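You operate a simulated robot arm through the tools that you are given. There is no shell and no other tool. Be economical: measure what you need, move in short steps, check, and stop when the job is done.

The job below is to be done with a simulated robot arm. You get a single attempt, and the scene is never put back.

Task
Try both plugs in the nested brick's middle hole, then set it in the matching bay.
Fine: green stops: UNDER; red goes in too: OVER; else GOOD. Put the plugs back in the stand; leave the other bricks where they are. Set down upright: green plug, red plug, what you pick out.

It is judged by the outcome, as a careful person would: the job done as asked, and still so three seconds after it is handed in. It fails if anything else is knocked over, pushed out of place, dropped, spilled or broken.

Robot
A 7-joint arm with a two-finger parallel gripper, fixed in place. Base frame: the origin is at the foot of the arm, x ahead of it, y to its left, z up; the work surface is at about z = 0.85. Units: m, degrees, N and s.
With the tool pointing down near the work surface it reaches from about 0.3 to 0.7 m from the base axis. Its first joint turns from -66.0 to 66.0 degrees. Payload 1.57 kg.
The TCP is the grasp point between the finger pads, 0.03 m short of the fingertips. In the tool frame z runs along the fingers and y along their closing line. The gripper opens to 0.11 m. The fingers are 0.024 m wide and 0.012 m thick; the gripper's body (0.048 by 0.112 m) begins 0.078 m behind the TCP.
Orientation is told as [roll, pitch, yaw] about the base's x, y, z axes, in that order, counted from this pose: with the fingers straight down and closing along the base's y, the tool's x points along the base's -x, its y along +y and its z along -z.

Tools
- The arm moves only by the tool servo_tool. Its argument "commands" is text: rows parted by semicolons, each of 7 numbers parted by spaces: the shift along the tool's x, y, z in cm, then the turn, a rotation vector about the tool's x, y, z in degrees, then the closure, from 0 (fully open) to 1 (shut). In form: dx dy dz wx wy wz jaw; .... A call has 1 to 12 rows; each row shifts and turns the commanded pose from where the row before left it, along the tool's axes as they then stand. Each row takes 0.2 s and may step no farther than 0.05 m and 8.6 degrees from the row before; otherwise, or with a gripper value out of range, the whole call is refused. Where a pose cannot be reached the arm comes as near as it can. A force on the tool above 40 N (or 10 N above the force at the start of the call, whichever is more), or a blocked arm, ends the call early, and 0.2 s more pass. The fingers move at their own pace (about 0.108 m/s each) and stop on an object; they squeeze with about 36 N. The grip force told is the motor's: it shows also when the fingers shut on nothing. Time passes only in rows, and 0.2 s behind the last, so rows that do not move let the fingers close. The reply holds the time, the measured pose of the TCP, the force on the tool along the base axes, the opening and the grip force, in the units named above and with some noise, with the torque about the TCP (base axes, N m) and any sound that the robot's microphone picked up.
- Cameras (640 x 400 px; columns grow to the right, rows downward): "scene" is fixed at [0.1599, -0.3834, 1.4138]; the picture's right is [0.84, -0.54, 0.00], its down [-0.26, -0.41, -0.87] and it looks along [0.48, 0.73, -0.49] (base axes); focal length 354 px, centre (320, 200). "wrist" rides on the gripper at [0.07, 0.016, -0.141] in the tool frame; the picture's right is [-0.23, 0.97, 0.00], its down [-0.86, -0.20, -0.48] and it looks along [-0.47, -0.11, 0.88] (tool axes); focal length 222 px, centre (320, 200). There is no depth. A picture from a camera that has moved, and an enlarged one, comes with that camera's place and axes in the base frame and with its lens.
- camera(camera): a new picture of that camera. No time passes.
- zoom(camera, box): a new picture of the part [left, top, right, bottom] of that camera's present view, enlarged. No time passes.
- job_done(): hands the job in; it is judged then, once.

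Go step by step. Nothing tells you positions but the pictures and the camera data: compare them with the known pose of the tool, close in by small moves and look again before you grip or let go. The budget is 120 turns and 68 pictures, counting those below and the enlarged ones. Unless the task says otherwise, let go and move clear before handing in, and close with one line.

The tools are called after "Call:" as a command line: name --argument value ..., lists and objects as JSON in quotes. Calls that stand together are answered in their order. servo_tool: Moves the arm, as the interface text tells. Its arguments: {"type":"object","properties":{"commands":{"type":"string"}},"required":["commands"]} The other tools are called the same way: camera (camera) takes a picture; zoom (camera, box) takes an enlarged picture of a part of a camera's view; job_done () hands the job in.

At the start:

```text
time: 0.0
ee_pos: [0.4258, -0.0544, 1.2021]
ee_rot: [0.0, 0.0, 0.0]
contact_force: [0.5, 0.1, -0.1]
moment: [-0.03, -0.05, -0.02]
gripper_width: 0.11
finger_force: 0.0
```

scene: 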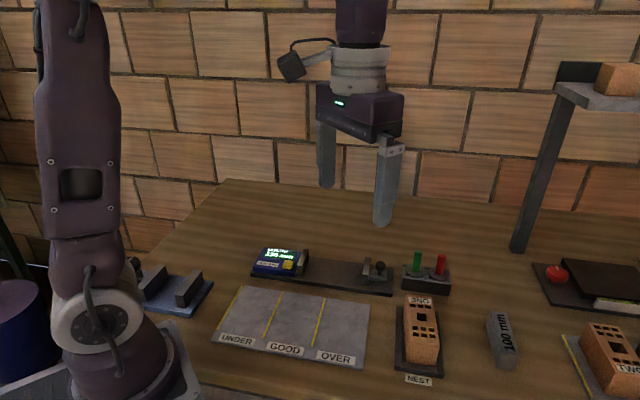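
wrist: 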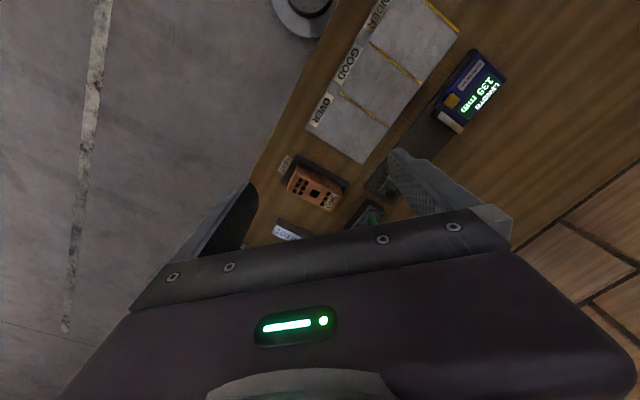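

I see a nest with a brick, a stand holding the green and red plugs, and a tray with UNDER/GOOD/OVER bays. I'll zoom in to measure them.

Call:
zoom --camera "scene" --box '[380, 230, 540, 390]'

Call:
zoom --camera "scene" --box '[200, 230, 460, 390]'

```text
2.50 times, centred on (460, 310) of scene
camera zoom: at [0.1599, -0.3834, 1.4138], right [0.84, -0.54, 0.0], down [-0.26, -0.41, -0.87], along [0.48, 0.73, -0.49], focal length 885 px, centre (-30, -75)
```

zoom: 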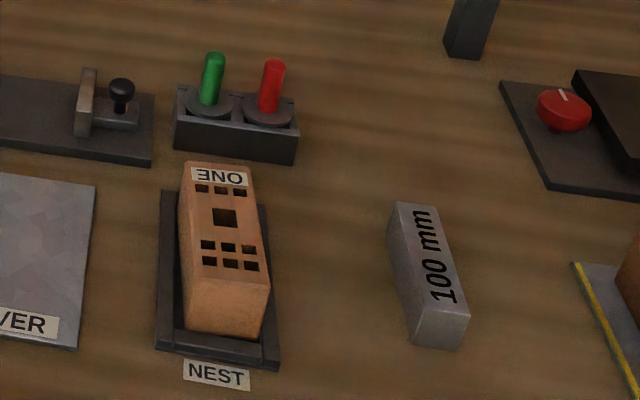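

```text
2.46 times, centred on (330, 310) of scene
camera zoom: at [0.1599, -0.3834, 1.4138], right [0.84, -0.54, 0.0], down [-0.26, -0.41, -0.87], along [0.48, 0.73, -0.49], focal length 871 px, centre (295, -71)
```

zoom: 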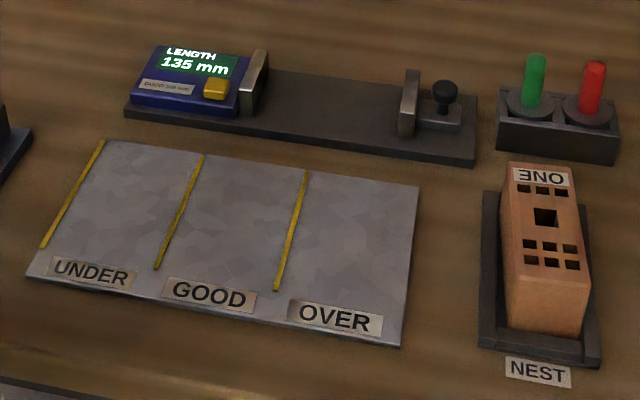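

I have rough positions: hole near (0.555, -0.11), plugs near (0.675, 0.012) and (0.71, -0.02). I'll move above the area for a closer look with the wrist camera.

Call:
servo_tool --commands "-3.3 0 2.0 0 0 0 0; -3.3 0 2.0 0 0 0 0; -3.3 0 2.0 0 0 0 0; -3.3 0 2.0 0 0 0 0; 0 0 0 0 0 0 0"

Call:
camera --camera "wrist"

```text
time: 1.2
ee_pos: [0.5569, -0.0534, 1.1236]
ee_rot: [0.1, 0.0, 0.0]
contact_force: [-0.2, 0.4, -0.7]
moment: [0.02, -0.01, 0.0]
gripper_width: 0.11
finger_force: 0.0
```

```text
63 pictures are left
camera wrist: at [0.4871, -0.0379, 1.2644], right [0.23, 0.97, 0.0], down [0.85, -0.2, 0.48], along [0.47, -0.11, -0.88], focal length 222 px, centre (320, 200)
```

wrist: 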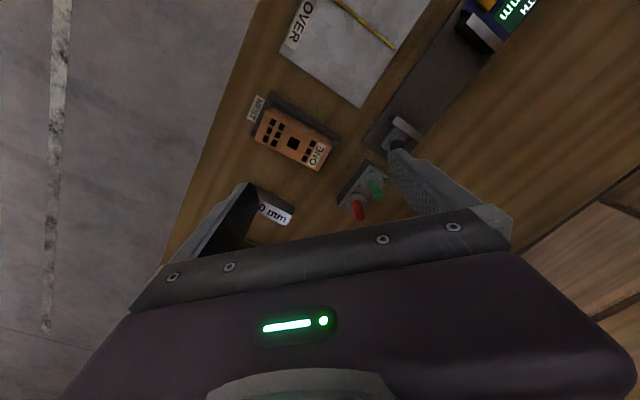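

The brick and both plugs show in the wrist view. I'll zoom in for precise measurement.

Call:
zoom --camera "wrist" --box '[240, 80, 400, 230]'

Call:
zoom --camera "scene" --box '[392, 240, 462, 384]'

Call:
zoom --camera "scene" --box '[390, 240, 460, 300]'

```text
2.67 times, centred on (320, 155) of wrist
camera zoom: at [0.4871, -0.0379, 1.2644], right [0.23, 0.97, 0.0], down [0.85, -0.2, 0.48], along [0.47, -0.11, -0.88], focal length 592 px, centre (320, 320)
```

zoom: 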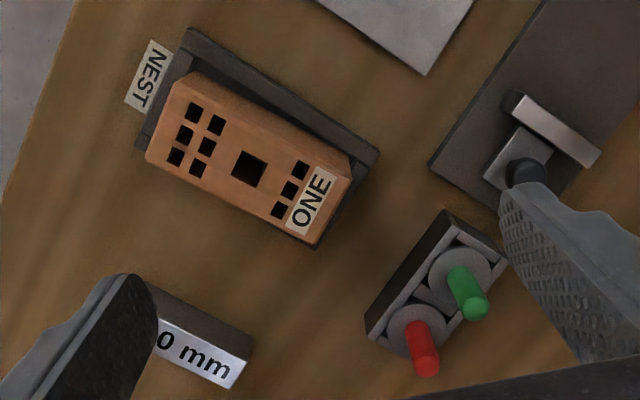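

```text
2.78 times, centred on (427, 312) of scene
camera zoom: at [0.1599, -0.3834, 1.4138], right [0.84, -0.54, 0.0], down [-0.26, -0.41, -0.87], along [0.48, 0.73, -0.49], focal length 983 px, centre (23, -111)
```

zoom: 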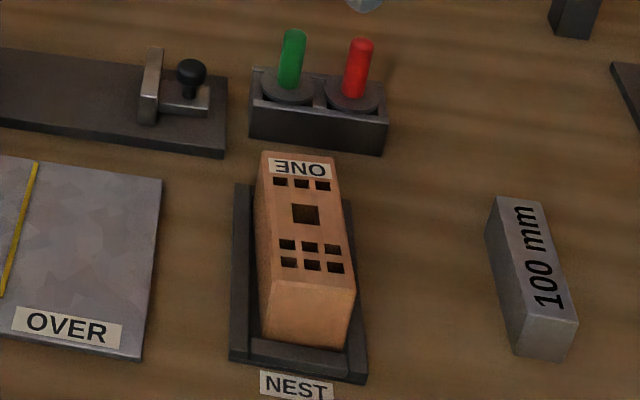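

```text
6.67 times, centred on (425, 270) of scene
camera zoom: at [0.1599, -0.3834, 1.4138], right [0.84, -0.54, 0.0], down [-0.26, -0.41, -0.87], along [0.48, 0.73, -0.49], focal length 2360 px, centre (-380, -267)
```

zoom: 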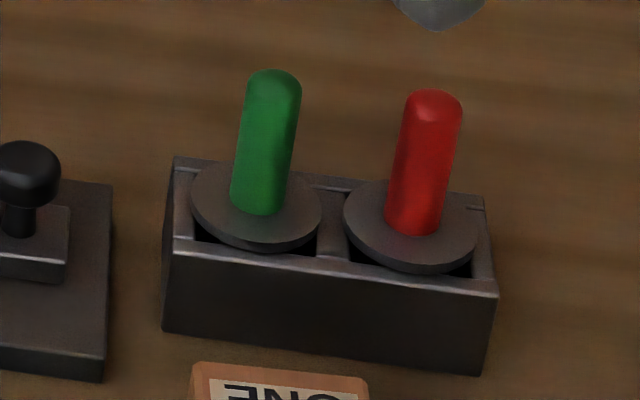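

Triangulated: green about (0.664, 0.013), red about (0.698, -0.022), handle tops z≈0.954, hole about (0.563, -0.098, 0.918). The stand runs at about -45°, so I turn the gripper to yaw -45° and go above green.

Call:
servo_tool --commands "0 0 0 0 0 7.5 0; 0 0 0 0 0 7.5 0; 0 0 0 0 0 7.5 0; 0 0 0 0 0 7.5 0; 0 0 0 0 0 7.5 0; 0 0 0 0 0 7.5 0; -1 4 1.5 0 0 0 0.4; -1 4 1.5 0 0 0 0.4; -0.9 4.2 1.5 0 0 0 0.4; 0 0 1.5 0 0 0 0.4; 0 0 0 0 0 0 0.4"

Call:
camera --camera "wrist"

Call:
zoom --camera "scene" --box '[350, 160, 510, 300]'

```text
time: 3.6
ee_pos: [0.6634, 0.0115, 1.0614]
ee_rot: [0.1, 0.0, -45.0]
contact_force: [-0.3, 0.5, -0.3]
moment: [0.0, -0.01, 0.0]
gripper_width: 0.066
finger_force: 0.0
out of reach, approached as far as the arm can: row 9
```

```text
59 pictures are left
camera wrist: at [0.6254, 0.0727, 1.2023], right [0.85, 0.53, 0.0], down [0.46, -0.75, 0.48], along [0.25, -0.41, -0.88], focal length 222 px, centre (320, 200)
```

wrist: 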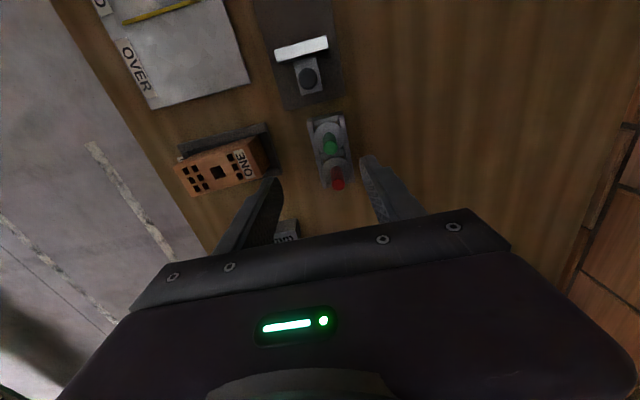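

```text
2.86 times, centred on (430, 230) of scene
camera zoom: at [0.1599, -0.3834, 1.4138], right [0.84, -0.54, 0.0], down [-0.26, -0.41, -0.87], along [0.48, 0.73, -0.49], focal length 1011 px, centre (6, 114)
```

zoom: 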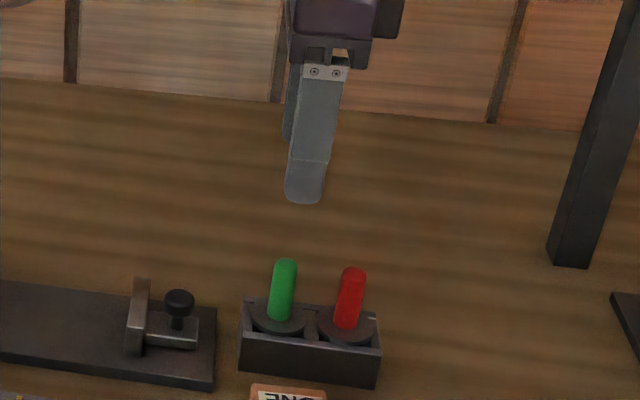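

Call:
zoom --camera "wrist" --box '[280, 100, 380, 200]'

```text
4.00 times, centred on (330, 150) of wrist
camera zoom: at [0.6254, 0.0727, 1.2023], right [0.85, 0.53, 0.0], down [0.46, -0.75, 0.48], along [0.25, -0.41, -0.88], focal length 888 px, centre (280, 400)
```

zoom: 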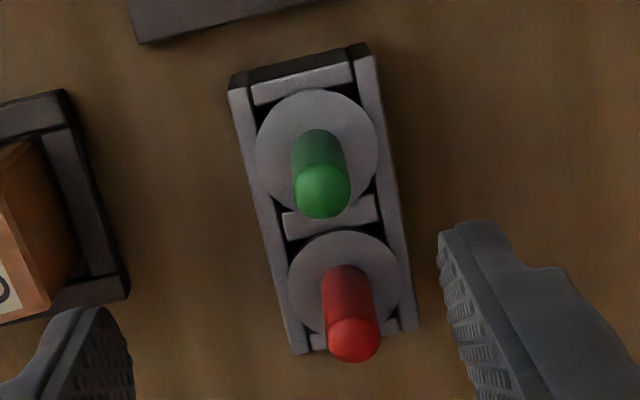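

Green sits about 12 mm toward tool +y from my position. I'll correct and descend to just above the handle, then look again.

Call:
servo_tool --commands "-0.1 1.15 2 0 0 0 0.4; 0 0 2.5 0 0 0 0.4; 0 0 2.2 0 0 0 0.4; 0 0 0 0 0 0 0.4"

Call:
zoom --camera "wrist" --box '[240, 100, 400, 200]'

Call:
zoom --camera "scene" --box '[370, 200, 480, 300]'

```text
time: 4.6
ee_pos: [0.6728, 0.0178, 0.9948]
ee_rot: [0.0, 0.0, -45.1]
contact_force: [-0.5, -0.1, -1.1]
moment: [0.02, 0.01, 0.0]
gripper_width: 0.0659
finger_force: 0.1
```

```text
4.00 times, centred on (320, 150) of wrist
camera zoom: at [0.6339, 0.0793, 1.1357], right [0.85, 0.53, 0.0], down [0.46, -0.75, 0.48], along [0.25, -0.41, -0.88], focal length 888 px, centre (320, 400)
```

zoom: 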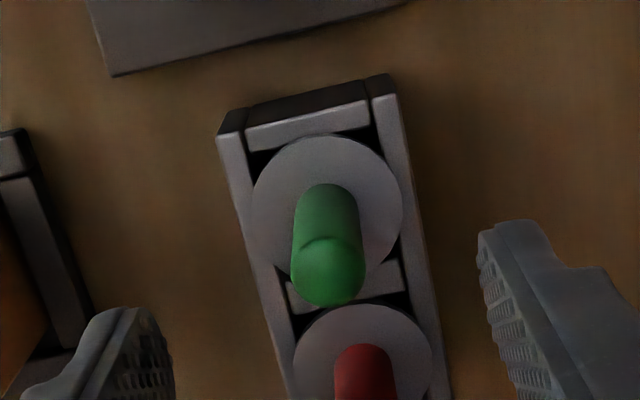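

```text
4.00 times, centred on (425, 250) of scene
camera zoom: at [0.1599, -0.3834, 1.4138], right [0.84, -0.54, 0.0], down [-0.26, -0.41, -0.87], along [0.48, 0.73, -0.49], focal length 1416 px, centre (-100, 0)
```

zoom: 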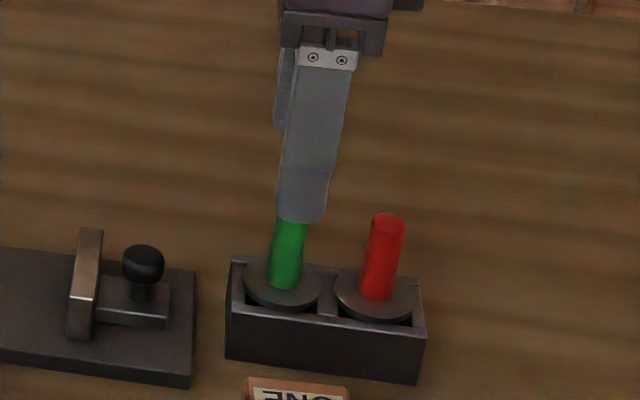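

Well aligned (2 mm correction). I descend around the green handle and close.

Call:
servo_tool --commands "0 0.2 2 0 0 0 0.4; 0 0 2 0 0 0 0.4; 0 0 1.5 0 0 0 0.4; 0 0 0.7 0 0 0 0.4; 0 0 0 0 0 0 0.4; 0 0 0 0 0 0 1; 0 0 0 0 0 0 1; 0 0 0 0 0 0 1"

Call:
zoom --camera "scene" --box '[370, 200, 480, 300]'

```text
time: 6.4
ee_pos: [0.6722, 0.0198, 0.9324]
ee_rot: [0.0, 0.1, -45.1]
contact_force: [-0.2, 0.0, -0.3]
moment: [0.01, 0.01, -0.01]
gripper_width: 0.0169
finger_force: 31.9
```

```text
4.00 times, centred on (425, 250) of scene
camera zoom: at [0.1599, -0.3834, 1.4138], right [0.84, -0.54, 0.0], down [-0.26, -0.41, -0.87], along [0.48, 0.73, -0.49], focal length 1416 px, centre (-100, 0)
```

zoom: 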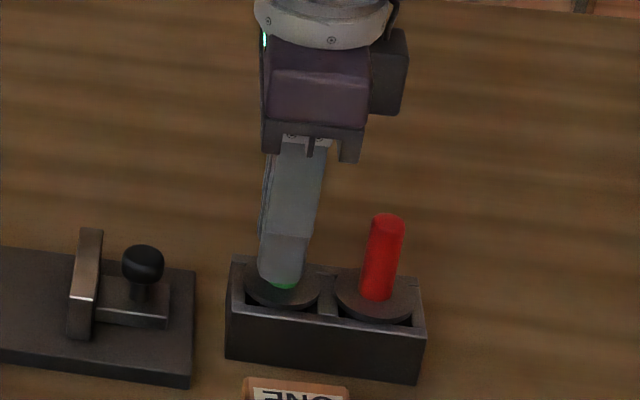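

Gripped (17 mm handle). Its seated pose is TCP (0.6722, 0.0198, 0.9324); I lift straight up and look at the pin.

Call:
servo_tool --commands "0 0 -1 0 0 0 1; 0 0 -2 0 0 0 1; 0 0 -2 0 0 0 1; 0 0 -2 0 0 0 1; 0 0 -1.5 0 0 0 1; 0 0 0 0 0 0 1"

Call:
zoom --camera "scene" --box '[370, 190, 480, 290]'

Call:
zoom --camera "wrist" --box '[160, 80, 400, 230]'

```text
time: 7.8
ee_pos: [0.6733, 0.0201, 1.0184]
ee_rot: [0.0, 0.0, -45.0]
contact_force: [0.6, -0.3, -1.0]
moment: [0.01, -0.03, 0.01]
gripper_width: 0.0167
finger_force: 32.4
```

```text
4.00 times, centred on (425, 240) of scene
camera zoom: at [0.1599, -0.3834, 1.4138], right [0.84, -0.54, 0.0], down [-0.26, -0.41, -0.87], along [0.48, 0.73, -0.49], focal length 1416 px, centre (-100, 40)
```

zoom: 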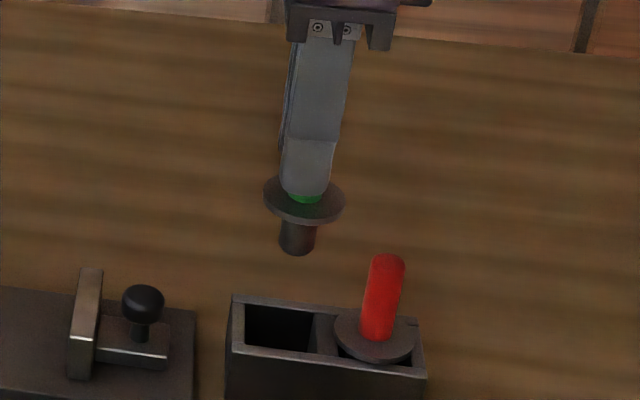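

```text
2.67 times, centred on (280, 155) of wrist
camera zoom: at [0.6349, 0.0803, 1.1593], right [0.85, 0.53, 0.0], down [0.46, -0.75, 0.48], along [0.25, -0.41, -0.88], focal length 592 px, centre (427, 320)
```

zoom: 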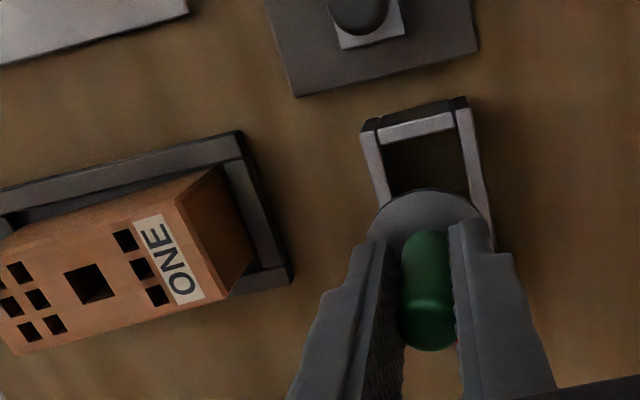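

The pin is round, about 18 mm wide and 21 mm long. I move above the hole, about (0.565, -0.096), staying high.

Call:
servo_tool --commands "-0.1 -4 -0.5 0 0 0 1; -0.1 -4 -0.5 0 0 0 1; -0.1 -4 0 0 0 0 1; -0.2 -3.8 0 0 0 0 1; 0 0 0 0 0 0 1; 0 0 0 0 0 0 1"

Call:
zoom --camera "wrist" --box '[250, 80, 390, 220]'

Call:
zoom --camera "scene" --box '[360, 240, 480, 360]'

```text
time: 9.2
ee_pos: [0.5651, -0.0937, 1.03]
ee_rot: [0.0, 0.0, -45.0]
contact_force: [-0.1, 0.1, -2.0]
moment: [0.01, 0.01, 0.01]
gripper_width: 0.0164
finger_force: 32.1
```

```text
2.86 times, centred on (320, 150) of wrist
camera zoom: at [0.5259, -0.0327, 1.1708], right [0.85, 0.53, 0.0], down [0.46, -0.75, 0.48], along [0.25, -0.41, -0.88], focal length 635 px, centre (320, 343)
```

zoom: 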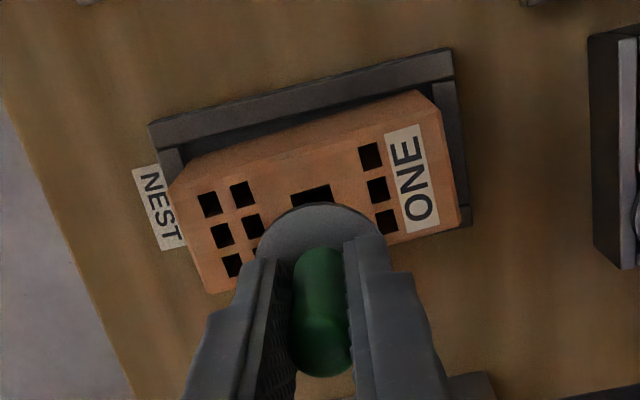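

```text
3.33 times, centred on (420, 300) of scene
camera zoom: at [0.1599, -0.3834, 1.4138], right [0.84, -0.54, 0.0], down [-0.26, -0.41, -0.87], along [0.48, 0.73, -0.49], focal length 1180 px, centre (-13, -133)
```

zoom: 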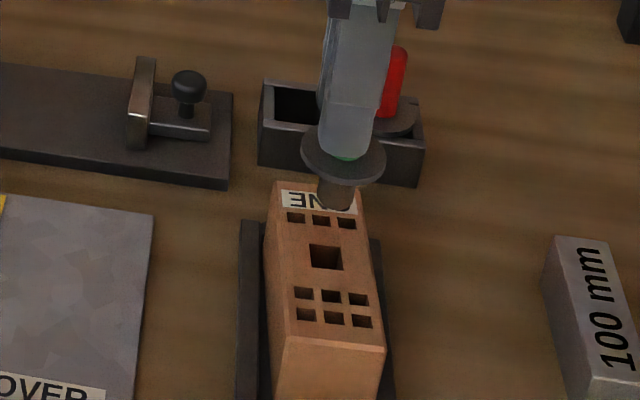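

The hole lies about 2–4 mm from directly below. I correct and come down to just above the brick, then check from the scene camera.

Call:
servo_tool --commands "-0.15 -0.2 1 0 0 0 1; 0 0 1.5 0 0 0 1; 0 0 1 0 0 0 1; 0 0 0 0 0 0 1; 0 0 0 0 0 0 1"

Call:
zoom --camera "scene" --box '[390, 260, 460, 330]'

Call:
zoom --camera "wrist" --box '[250, 80, 390, 220]'

```text
time: 10.4
ee_pos: [0.5657, -0.0958, 0.9936]
ee_rot: [0.0, 0.1, -45.0]
contact_force: [0.3, 0.5, -1.7]
moment: [-0.02, -0.02, 0.03]
gripper_width: 0.0167
finger_force: 31.7
```

```text
5.71 times, centred on (425, 295) of scene
camera zoom: at [0.1599, -0.3834, 1.4138], right [0.84, -0.54, 0.0], down [-0.26, -0.41, -0.87], along [0.48, 0.73, -0.49], focal length 2023 px, centre (-280, -343)
```

zoom: 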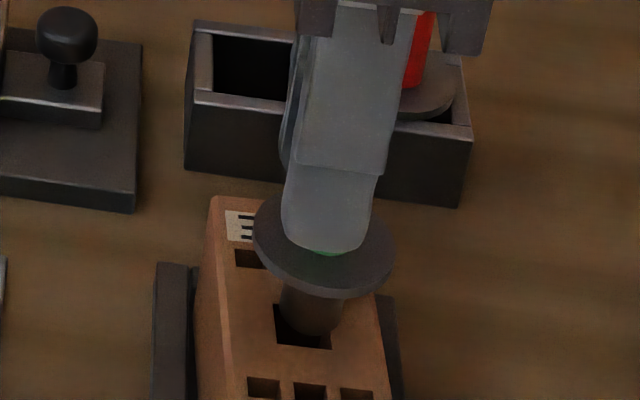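

```text
2.86 times, centred on (320, 150) of wrist
camera zoom: at [0.5268, -0.0357, 1.1344], right [0.85, 0.53, 0.0], down [0.46, -0.75, 0.48], along [0.25, -0.41, -0.88], focal length 635 px, centre (320, 343)
```

zoom: 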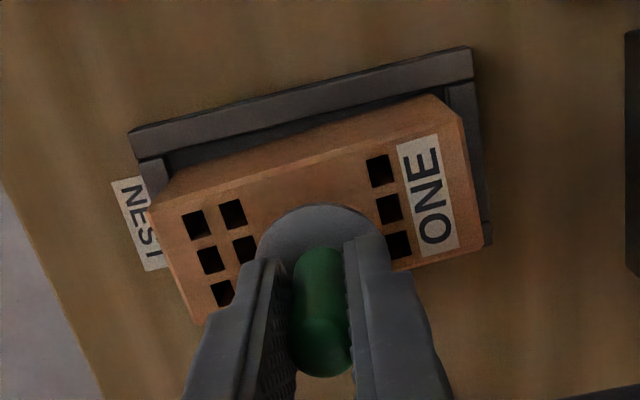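

I descend in small steps to feel for contact; at contact the picture will show the offset directly.

Call:
servo_tool --commands "0 0 0.3 0 0 0 1; 0 0 0.2 0 0 0 1; 0 0 0.2 0 0 0 1; 0 0 0.15 0 0 0 1; 0 0 0 0 0 0 1"

Call:
zoom --camera "scene" --box '[390, 260, 460, 330]'

```text
time: 11.6
ee_pos: [0.5654, -0.0957, 0.9853]
ee_rot: [0.2, -0.2, -45.0]
contact_force: [3.4, -1.4, 27.3]
moment: [-0.19, -0.43, 0.01]
gripper_width: 0.0169
finger_force: 32.3
```

```text
5.71 times, centred on (425, 295) of scene
camera zoom: at [0.1594, -0.3834, 1.4139], right [0.84, -0.54, 0.0], down [-0.26, -0.41, -0.87], along [0.48, 0.73, -0.48], focal length 2023 px, centre (-280, -343)
```

zoom: 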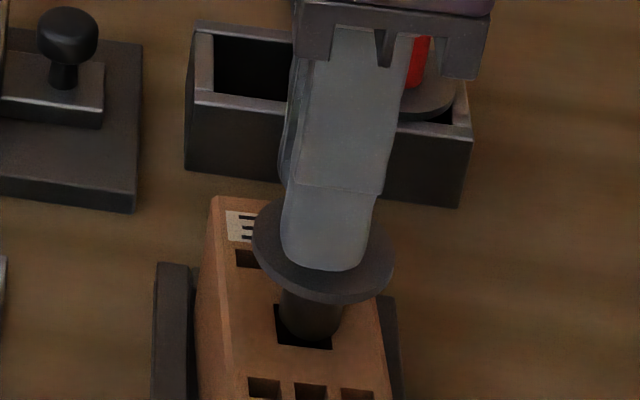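

It touched the brick at once, off by about 2–3 mm to the picture's right, and the plug slid a little in the grip. I back off and look closer.

Call:
servo_tool --commands "0 0 -0.3 0 0 0 1; 0 0 -0.2 0 0 0 1; 0 0 0 0 0 0 1"

Call:
zoom --camera "scene" --box '[405, 285, 445, 325]'

```text
time: 12.4
ee_pos: [0.5664, -0.0974, 0.9889]
ee_rot: [0.0, 0.1, -44.9]
contact_force: [0.1, -1.1, -0.8]
moment: [0.01, 0.03, -0.02]
gripper_width: 0.017
finger_force: 32.3
```

```text
10.00 times, centred on (425, 305) of scene
camera zoom: at [0.1599, -0.3834, 1.4138], right [0.84, -0.54, 0.0], down [-0.26, -0.41, -0.87], along [0.48, 0.73, -0.49], focal length 3540 px, centre (-730, -850)
```

zoom: 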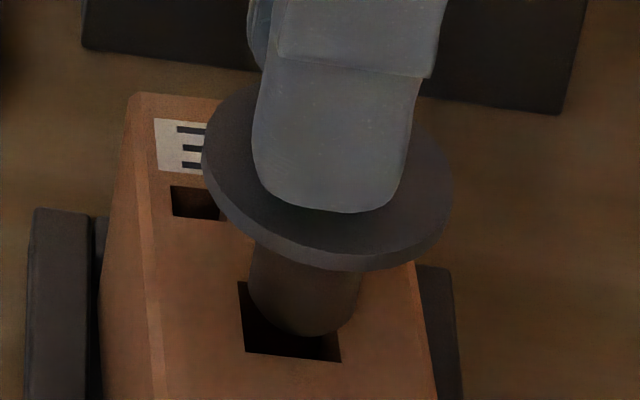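

I shift about 3.5 mm in +y and press down again in small steps.

Call:
servo_tool --commands "0.26 0.23 0 0 0 0 1; 0 0 0 0 0 0 1; 0 0 0.1 0 0 0 1; 0 0 0.1 0 0 0 1; 0 0 0.1 0 0 0 1; 0 0 0 0 0 0 1"

Call:
zoom --camera "scene" --box '[405, 285, 445, 325]'

```text
time: 13.8
ee_pos: [0.5662, -0.0923, 0.9872]
ee_rot: [-0.1, 0.0, -45.1]
contact_force: [-0.2, 0.1, -1.2]
moment: [-0.02, -0.03, -0.01]
gripper_width: 0.0169
finger_force: 32.3
```

```text
10.00 times, centred on (425, 305) of scene
camera zoom: at [0.1599, -0.3834, 1.4138], right [0.84, -0.54, 0.0], down [-0.26, -0.41, -0.87], along [0.48, 0.73, -0.49], focal length 3540 px, centre (-730, -850)
```

zoom: 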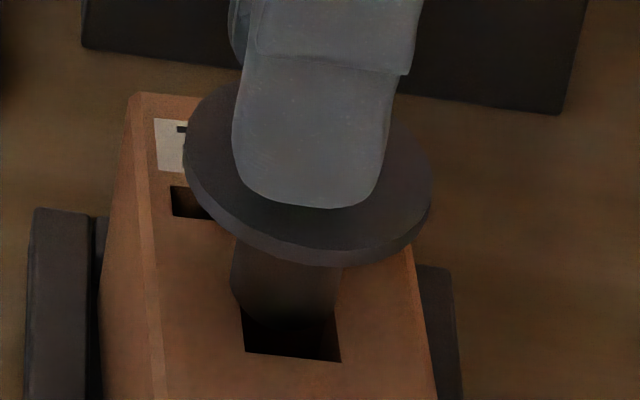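

Slightly overshot; I come back about 2.4 mm in -y and press down gently.

Call:
servo_tool --commands "-0.17 -0.17 0 0 0 0 1; 0 0 0 0 0 0 1; 0 0 0.1 0 0 0 1; 0 0 0.1 0 0 0 1; 0 0 0 0 0 0 1"

Call:
zoom --camera "scene" --box '[405, 285, 445, 325]'

```text
time: 15.0
ee_pos: [0.5657, -0.0953, 0.9863]
ee_rot: [0.1, 0.0, -44.9]
contact_force: [-5.2, 3.4, 26.1]
moment: [0.25, 0.2, 0.04]
gripper_width: 0.0169
finger_force: 31.8
```

```text
10.00 times, centred on (425, 305) of scene
camera zoom: at [0.1593, -0.3833, 1.4139], right [0.84, -0.54, 0.0], down [-0.26, -0.41, -0.87], along [0.48, 0.73, -0.48], focal length 3540 px, centre (-730, -850)
```

zoom: 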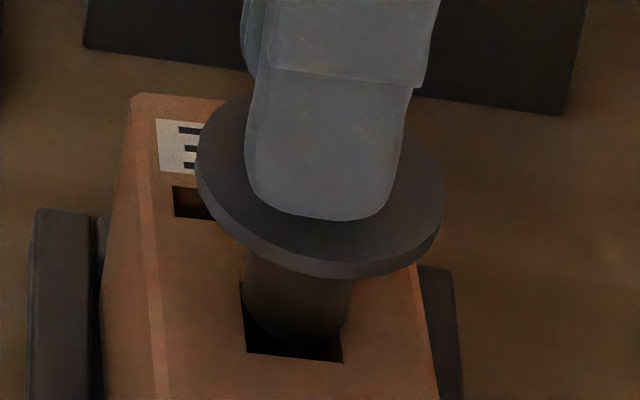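

Reckoning the picture scale more carefully, the pin needs about 4 mm toward the camera and 2 mm left. I lift, shift and touch again.

Call:
servo_tool --commands "0 0 -0.3 0 0 0 1; 0.11 -0.44 0 0 0 0 1; 0 0 0 0 0 0 1; 0 0 0.1 0 0 0 1; 0 0 0.1 0 0 0 1; 0 0 0.05 0 0 0 1; 0 0 0 0 0 0 1"

Call:
zoom --camera "scene" --box '[405, 285, 445, 325]'

```text
time: 16.6
ee_pos: [0.5621, -0.098, 0.9848]
ee_rot: [0.1, -0.1, -45.0]
contact_force: [-6.2, 4.7, 25.2]
moment: [0.09, 0.51, -0.03]
gripper_width: 0.017
finger_force: 32.8
```

```text
10.00 times, centred on (425, 305) of scene
camera zoom: at [0.1593, -0.3832, 1.4139], right [0.84, -0.54, 0.0], down [-0.26, -0.41, -0.87], along [0.48, 0.73, -0.48], focal length 3540 px, centre (-730, -850)
```

zoom: 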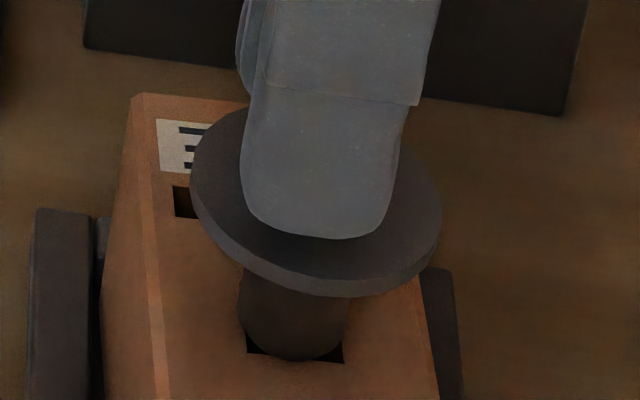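

Now nearly centred; the torque says contact is at the front edge. I shift about 1 mm away from the camera and press again.

Call:
servo_tool --commands "0 0 -0.2 0 0 0 1; 0.03 0.1 0 0 0 0 1; 0 0 0.1 0 0 0 1; 0 0 0.1 0 0 0 1; 0 0 0 0 0 0 1"

```text
time: 17.8
ee_pos: [0.5624, -0.0978, 0.9864]
ee_rot: [0.1, -0.2, -45.1]
contact_force: [-1.1, -2.1, 22.5]
moment: [-0.41, 0.11, 0.02]
gripper_width: 0.0165
finger_force: 31.4
```

Call:
servo_tool --commands "0 0 -0.2 0 0 0 1; 0.08 0.08 0 0 0 0 1; 0 0 0.1 0 0 0 1; 0 0 0.1 0 0 0 1; 0 0 0 0 0 0 1"

Call:
zoom --camera "scene" --box '[405, 285, 445, 325]'

```text
time: 19.0
ee_pos: [0.5618, -0.0958, 0.985]
ee_rot: [0.0, 0.1, -45.0]
contact_force: [-5.0, 1.2, 12.1]
moment: [0.18, 0.42, 0.04]
gripper_width: 0.0168
finger_force: 31.5
```

```text
10.00 times, centred on (425, 305) of scene
camera zoom: at [0.1595, -0.3834, 1.4139], right [0.84, -0.54, 0.0], down [-0.26, -0.41, -0.87], along [0.48, 0.73, -0.49], focal length 3540 px, centre (-730, -850)
```

zoom: 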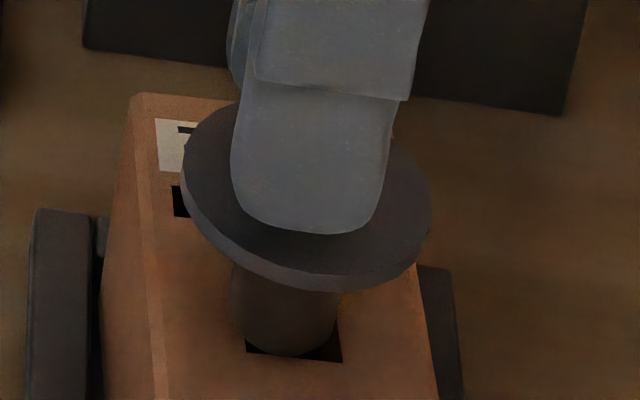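

Now slightly too far left. I sweep right under light load in fine steps, feeling for a drop.

Call:
servo_tool --commands "-0.03 0 0 0 0 0 1; -0.03 0 0 0 0 0 1; -0.03 0 0.02 0 0 0 1; -0.03 0 0.02 0 0 0 1; 0 0 0 0 0 0 1"

Call:
zoom --camera "scene" --box '[405, 285, 445, 325]'

```text
time: 20.2
ee_pos: [0.5626, -0.0959, 0.9849]
ee_rot: [0.1, -0.1, -45.0]
contact_force: [-4.2, 5.6, 23.4]
moment: [0.45, 0.39, 0.0]
gripper_width: 0.0168
finger_force: 31.9
```

```text
10.00 times, centred on (425, 305) of scene
camera zoom: at [0.1594, -0.3832, 1.4139], right [0.84, -0.54, 0.0], down [-0.26, -0.41, -0.87], along [0.48, 0.73, -0.49], focal length 3540 px, centre (-730, -850)
```

zoom: 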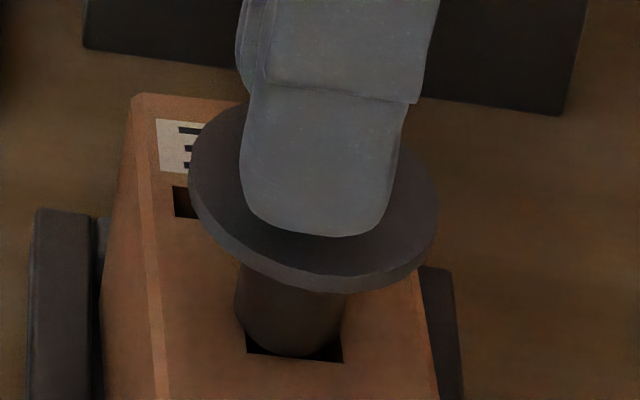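

The pin (about 18.7 mm) looks bigger than the hole (about 16.5 mm). For certainty I do a small raster search around centre under light load.

Call:
servo_tool --commands "-0.05 0 0 0 0 0 1; -0.05 0 0 0 0 0 1; 0 -0.05 0 0 0 0 1; 0.05 0 0 0 0 0 1; 0.05 0 0 0 0 0 1; 0.03 0 0 0 0 0 1; 0 -0.05 0 0 0 0 1; -0.05 0 0 0 0 0 1; -0.05 0 0 0 0 0 1; -0.05 0 0 0 0 0 1; 0 0 0 0 0 0 1"

Call:
zoom --camera "scene" --box '[405, 285, 445, 325]'

```text
time: 22.6
ee_pos: [0.5636, -0.0982, 0.985]
ee_rot: [0.0, 0.0, -45.0]
contact_force: [0.8, 0.0, -1.0]
moment: [-0.02, 0.0, 0.0]
gripper_width: 0.0165
finger_force: 31.4
```

```text
10.00 times, centred on (425, 305) of scene
camera zoom: at [0.1599, -0.3834, 1.4138], right [0.84, -0.54, 0.0], down [-0.26, -0.41, -0.87], along [0.48, 0.73, -0.49], focal length 3540 px, centre (-730, -850)
```

zoom: 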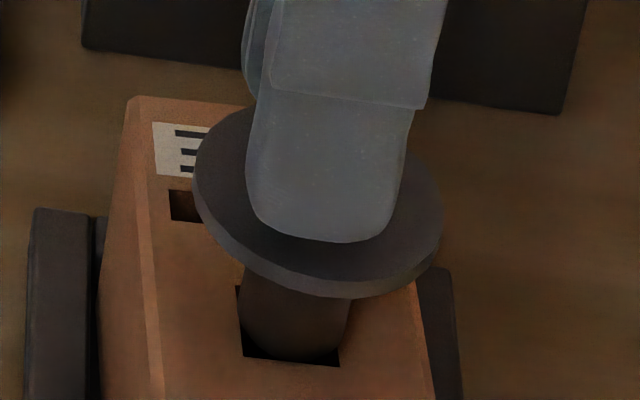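

The load vanished and the brick shifted slightly in its nest. I press down again to see whether the pin goes in.

Call:
servo_tool --commands "0 0 0.1 0 0 0 1; 0 0 0.1 0 0 0 1; 0 0 0 0 0 0 1"

Call:
zoom --camera "scene" --box '[405, 285, 445, 325]'

```text
time: 23.4
ee_pos: [0.5633, -0.098, 0.9838]
ee_rot: [0.2, -0.2, -44.9]
contact_force: [-4.8, 7.1, 20.6]
moment: [0.4, 0.26, -0.01]
gripper_width: 0.0165
finger_force: 31.9
```

```text
10.00 times, centred on (425, 305) of scene
camera zoom: at [0.1594, -0.3832, 1.4139], right [0.84, -0.54, 0.0], down [-0.26, -0.41, -0.87], along [0.48, 0.73, -0.49], focal length 3540 px, centre (-730, -850)
```

zoom: 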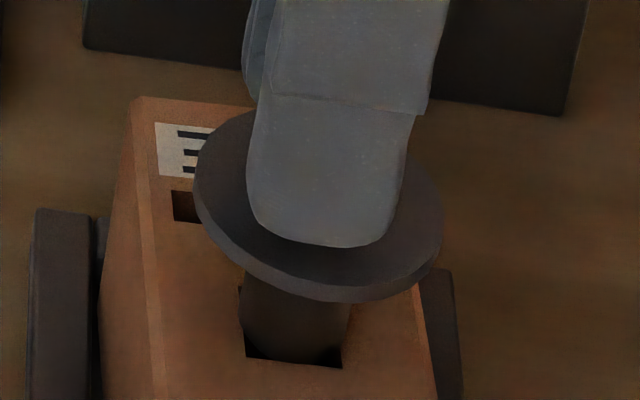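

Call:
servo_tool --commands "0 0 -0.2 0 0 0 1; 0.09 -0.03 0 0 0 0 1; 0 0 0.1 0 0 0 1; 0 0 0.1 0 0 0 1; 0 0 0.04 0 0 0 1; 0 0 0 0 0 0 1"

Call:
zoom --camera "scene" --box '[405, 285, 445, 325]'

```text
time: 24.8
ee_pos: [0.5624, -0.0987, 0.9836]
ee_rot: [0.1, -0.2, -45.1]
contact_force: [6.1, -3.0, 26.8]
moment: [-0.2, -0.45, 0.0]
gripper_width: 0.0168
finger_force: 32.1
```

```text
10.00 times, centred on (425, 305) of scene
camera zoom: at [0.1595, -0.3834, 1.4138], right [0.84, -0.54, 0.0], down [-0.26, -0.41, -0.87], along [0.48, 0.73, -0.48], focal length 3540 px, centre (-730, -850)
```

zoom: 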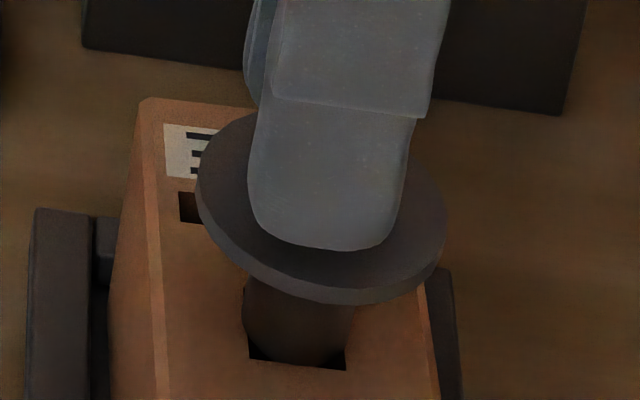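

Visible pin length is unchanged (no insertion), and the pin is clearly wider than the hole: green stops. I lift it and carry it back over its pocket.

Call:
servo_tool --commands "0 0 -1 0 0 0 1; 0 0 -2 0 0 0 1; 0.1 4 -1 0 0 0 1; 0.15 4 0 0 0 0 1; 0.15 4 0 0 0 0 1; 0.15 4 0 0 0 0 1; 0 0 0 0 0 0 1; 0 0 0 0 0 0 1"

Call:
zoom --camera "scene" --box '[380, 200, 480, 300]'

Call:
zoom --camera "wrist" --box '[160, 80, 400, 230]'

```text
time: 26.6
ee_pos: [0.6724, 0.0195, 1.0214]
ee_rot: [-0.1, 0.0, -45.0]
contact_force: [0.5, -0.7, -1.8]
moment: [0.0, -0.01, 0.01]
gripper_width: 0.0167
finger_force: 31.3
```

```text
4.00 times, centred on (430, 250) of scene
camera zoom: at [0.1599, -0.3834, 1.4138], right [0.84, -0.54, 0.0], down [-0.26, -0.41, -0.87], along [0.48, 0.73, -0.49], focal length 1416 px, centre (-120, 0)
```

zoom: 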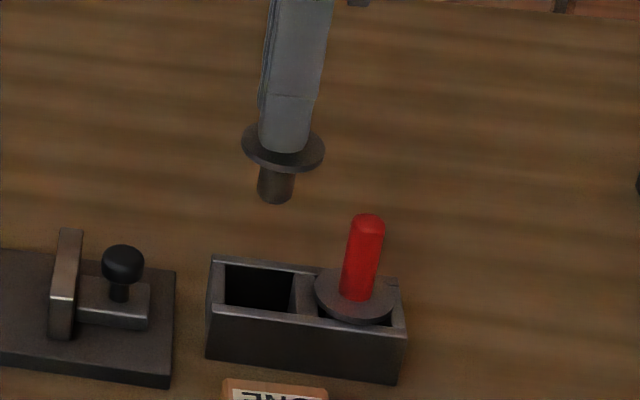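

```text
2.67 times, centred on (280, 155) of wrist
camera zoom: at [0.6329, 0.0797, 1.1624], right [0.85, 0.53, 0.0], down [0.46, -0.75, 0.48], along [0.25, -0.41, -0.88], focal length 592 px, centre (427, 320)
```

zoom: 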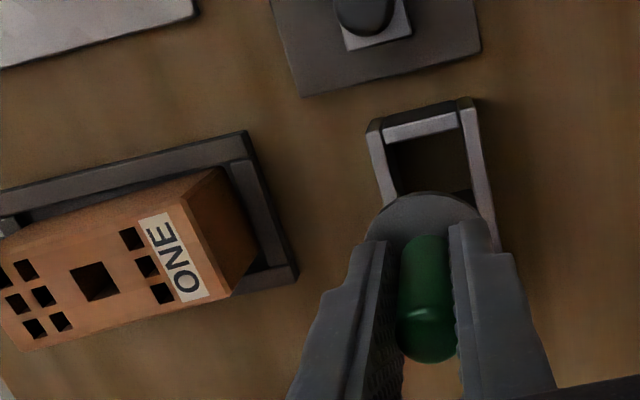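

Back at the lift-off position. I lower it into the stand, slowing near the seat.

Call:
servo_tool --commands "0 0 2.5 0 0 0 1; 0 0 2.5 0 0 0 1; 0 0 2 0 0 0 1; 0 0 1.5 0 0 0 1; 0 0 0 0 0 0 1; 0 0 0.15 0 0 0 1; 0 0 0.15 0 0 0 1; 0 0 0 0 0 0 1"

Call:
zoom --camera "scene" --box '[380, 220, 480, 300]'

```text
time: 28.4
ee_pos: [0.6715, 0.0193, 0.9336]
ee_rot: [0.0, 0.1, -45.0]
contact_force: [0.1, 0.0, -1.0]
moment: [0.0, -0.04, 0.05]
gripper_width: 0.0166
finger_force: 31.3
```

```text
5.00 times, centred on (430, 260) of scene
camera zoom: at [0.1599, -0.3834, 1.4138], right [0.84, -0.54, 0.0], down [-0.26, -0.41, -0.87], along [0.48, 0.73, -0.49], focal length 1770 px, centre (-230, -100)
```

zoom: 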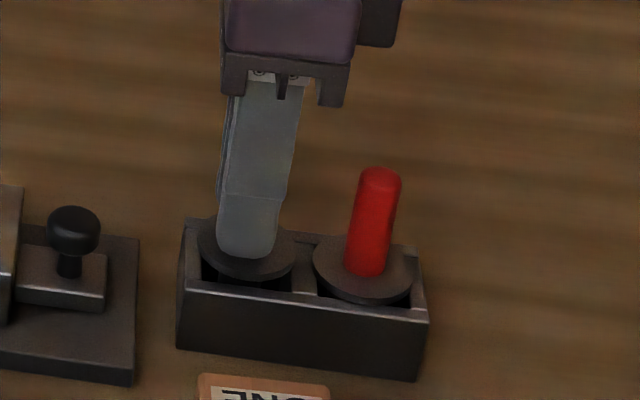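

Call:
servo_tool --commands "0 0 0.15 0 0 0 1; 0 0 0.15 0 0 0 1; 0 0 0.1 0 0 0 1; 0 0 0 0 0 0 1"

```text
time: 29.4
ee_pos: [0.6707, 0.0187, 0.9306]
ee_rot: [0.0, 0.2, -45.1]
contact_force: [-0.1, 1.1, -0.8]
moment: [0.01, -0.01, 0.02]
gripper_width: 0.017
finger_force: 32.3
```

Call:
servo_tool --commands "0 0 0.1 0 0 0 1; 0 0 0.1 0 0 0 1; 0 0 0.1 0 0 0 1; 0 0 0 0 0 0 1"

Call:
zoom --camera "scene" --box '[380, 220, 480, 300]'

```text
time: 30.4
ee_pos: [0.6717, 0.0184, 0.9266]
ee_rot: [0.0, 0.0, -44.9]
contact_force: [0.0, 1.0, -0.4]
moment: [0.01, 0.02, 0.02]
gripper_width: 0.0165
finger_force: 32.4
```

```text
5.00 times, centred on (430, 260) of scene
camera zoom: at [0.1599, -0.3834, 1.4138], right [0.84, -0.54, 0.0], down [-0.26, -0.41, -0.87], along [0.48, 0.73, -0.49], focal length 1770 px, centre (-230, -100)
```

zoom: 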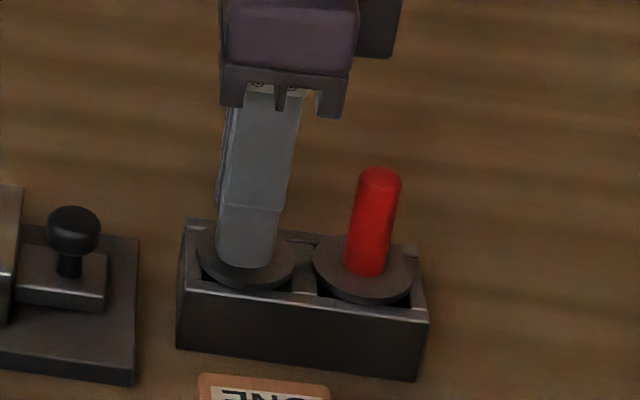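

Call:
servo_tool --commands "0 0 0.1 0 0 0 1; 0 0 0.05 0 0 0 1; 0 0 0 0 0 0 1"

```text
time: 31.2
ee_pos: [0.6704, 0.019, 0.9274]
ee_rot: [0.1, -0.1, -44.9]
contact_force: [0.5, 1.6, 14.0]
moment: [-0.24, 0.03, -0.01]
gripper_width: 0.0168
finger_force: 32.2
```

Seated with contact. I ease the load and release partly open, then rise.

Call:
servo_tool --commands "0 0 -0.05 0 0 0 1; 0 0 0 0 0 0 0.7; 0 0 0 0 0 0 0.4; 0 0 0 0 0 0 0.4; 0 0 -2 0 0 0 0.4; 0 0 -2 0 0 0 0.4; 0 0 -2 0 0 0 0.4; 0 0 0 0 0 0 0.4"

Call:
zoom --camera "scene" --box '[380, 220, 480, 300]'

Call:
zoom --camera "wrist" --box '[240, 100, 400, 200]'

```text
time: 33.0
ee_pos: [0.6706, 0.0178, 0.9866]
ee_rot: [0.1, 0.0, -45.0]
contact_force: [-0.4, 0.4, -1.5]
moment: [-0.01, 0.0, 0.01]
gripper_width: 0.0659
finger_force: 0.0
```

```text
5.00 times, centred on (430, 260) of scene
camera zoom: at [0.1599, -0.3834, 1.4138], right [0.84, -0.54, 0.0], down [-0.26, -0.41, -0.87], along [0.48, 0.73, -0.49], focal length 1770 px, centre (-230, -100)
```

zoom: 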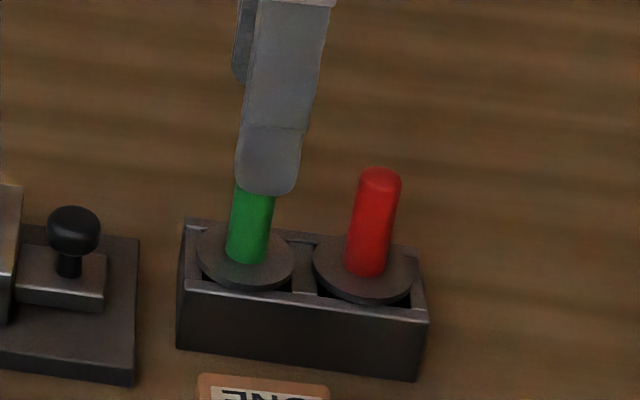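

```text
4.00 times, centred on (320, 150) of wrist
camera zoom: at [0.6326, 0.0788, 1.1282], right [0.85, 0.53, 0.0], down [0.46, -0.75, 0.48], along [0.25, -0.41, -0.88], focal length 888 px, centre (320, 400)
```

zoom: 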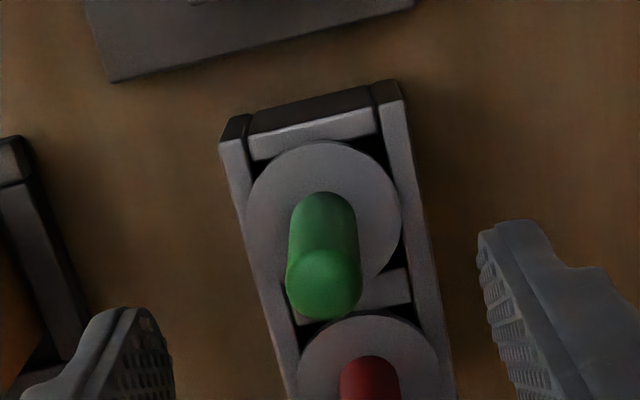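

Green is seated upright. Next I shift 4.8 cm along the stand to above red.

Call:
servo_tool --commands "-2.4 0.1 -0.5 0 0 0 0.4; -2.4 0.1 0 0 0 0 0.4; 0 0 0 0 0 0 0.4; 0 0 0 0 0 0 0.4"

Call:
zoom --camera "wrist" --box '[240, 100, 400, 200]'

```text
time: 34.0
ee_pos: [0.6861, -0.0166, 0.9899]
ee_rot: [0.0, -0.1, -45.1]
contact_force: [-0.1, -0.2, 0.3]
moment: [-0.01, -0.02, 0.01]
gripper_width: 0.0662
finger_force: 0.1
out of reach, approached as far as the arm can: row 1, 2
```

```text
4.00 times, centred on (320, 150) of wrist
camera zoom: at [0.6478, 0.0445, 1.1319], right [0.85, 0.53, 0.0], down [0.46, -0.75, 0.48], along [0.25, -0.41, -0.88], focal length 888 px, centre (320, 400)
```

zoom: 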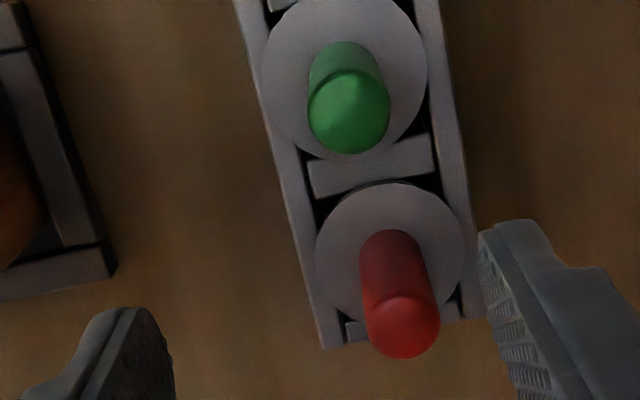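

Red is beyond the straight-down reach (radius ≈0.708). Tilting about the closing line keeps the pads parallel to the handle and gains reach, so I tilt about 12°.

Call:
servo_tool --commands "0 0 0 0 -4 0 0.4; 0 0 0 0 -4 0 0.4; 0 0 0 0 -4 0 0.4; 0 0 0 0 0 0 0.4; 0 0 0 0 0 0 0.4"

Call:
zoom --camera "wrist" --box '[240, 100, 400, 200]'

```text
time: 35.2
ee_pos: [0.6878, -0.0165, 0.9905]
ee_rot: [0.0, -12.0, -45.0]
contact_force: [0.1, 0.3, 0.2]
moment: [0.04, 0.0, -0.01]
gripper_width: 0.066
finger_force: 0.0
out of reach, approached as far as the arm can: row 1
```

```text
4.00 times, centred on (320, 150) of wrist
camera zoom: at [0.6281, 0.0648, 1.1142], right [0.85, 0.53, 0.05], down [0.38, -0.66, 0.65], along [0.37, -0.53, -0.76], focal length 888 px, centre (320, 400)
```

zoom: 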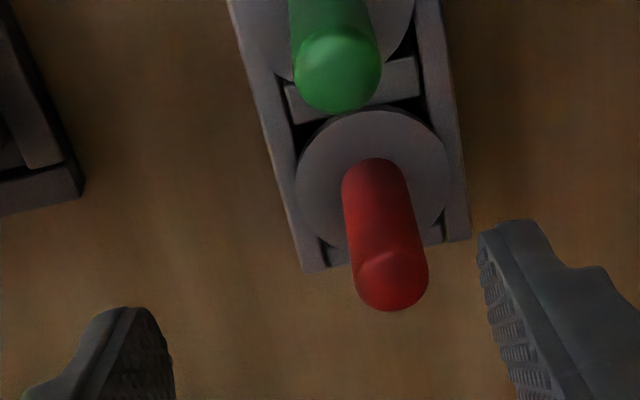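

Red confirmed at (0.7085, -0.0167). I move over it with the tilt.

Call:
servo_tool --commands "-1.45 1.45 0.31 0 0 0 0.4; 0.31 0 1.47 0 0 0 0.4; 0 0 0 0 0 0 0.4; 0 0 0 0 0 0 0.4"

Call:
zoom --camera "wrist" --box '[240, 100, 400, 200]'

```text
time: 36.2
ee_pos: [0.7061, -0.0168, 0.9739]
ee_rot: [0.1, -12.0, -45.0]
contact_force: [0.8, -0.3, -0.2]
moment: [0.0, -0.02, -0.04]
gripper_width: 0.066
finger_force: 0.0
```

```text
4.00 times, centred on (320, 150) of wrist
camera zoom: at [0.6484, 0.0645, 1.0983], right [0.85, 0.53, 0.05], down [0.38, -0.66, 0.65], along [0.37, -0.53, -0.76], focal length 888 px, centre (320, 400)
```

zoom: 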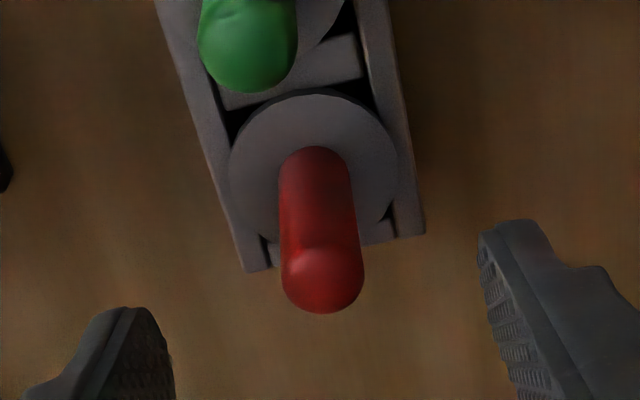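

Call:
servo_tool --commands "-0.1 0.13 1.5 0 0 0 0.4; 0.3 0 1.5 0 0 0 0.4; 0.42 0 1.1 0 0 0 0.4; 0 0 0 0 0 0 0.4; 0 0 0 0 0 0 0.4"

Call:
zoom --camera "scene" --box '[380, 220, 480, 300]'

```text
time: 37.4
ee_pos: [0.7085, -0.0174, 0.9342]
ee_rot: [0.0, -11.9, -45.0]
contact_force: [0.3, 0.4, -0.1]
moment: [0.0, 0.04, 0.0]
gripper_width: 0.0661
finger_force: 0.1
```

```text
5.00 times, centred on (430, 260) of scene
camera zoom: at [0.1599, -0.3834, 1.4138], right [0.84, -0.54, 0.0], down [-0.26, -0.41, -0.87], along [0.48, 0.73, -0.49], focal length 1770 px, centre (-230, -100)
```

zoom: 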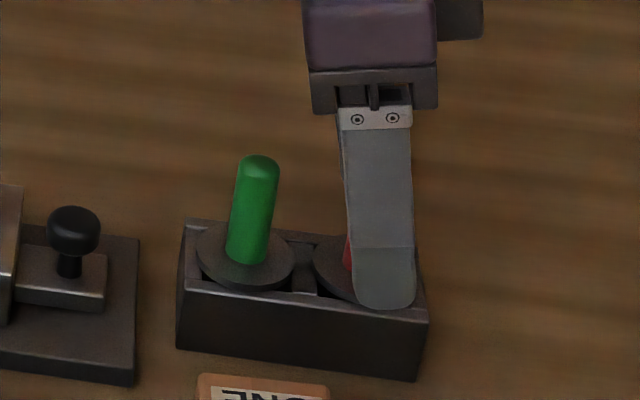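

Call:
servo_tool --commands "0 0 0 0 0 0 1; 0 0 0 0 0 0 1; 0 0 0 0 0 0 1"

Call:
zoom --camera "scene" --box '[380, 220, 480, 300]'

```text
time: 38.2
ee_pos: [0.7096, -0.0168, 0.934]
ee_rot: [-0.1, -12.0, -45.0]
contact_force: [1.0, 0.7, 0.6]
moment: [-0.02, 0.01, -0.01]
gripper_width: 0.0168
finger_force: 31.6
```

```text
5.00 times, centred on (430, 260) of scene
camera zoom: at [0.1599, -0.3834, 1.4138], right [0.84, -0.54, 0.0], down [-0.26, -0.41, -0.87], along [0.48, 0.73, -0.49], focal length 1770 px, centre (-230, -100)
```

zoom: 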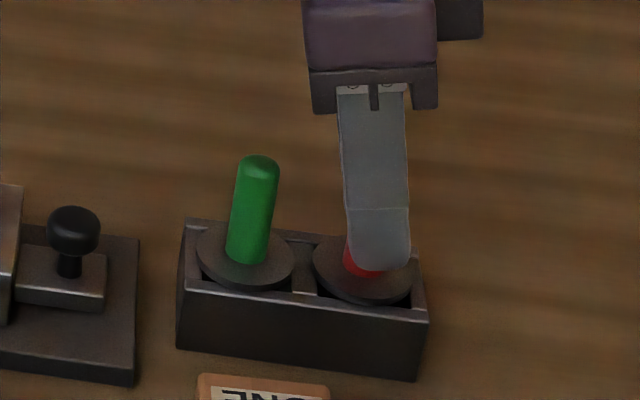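

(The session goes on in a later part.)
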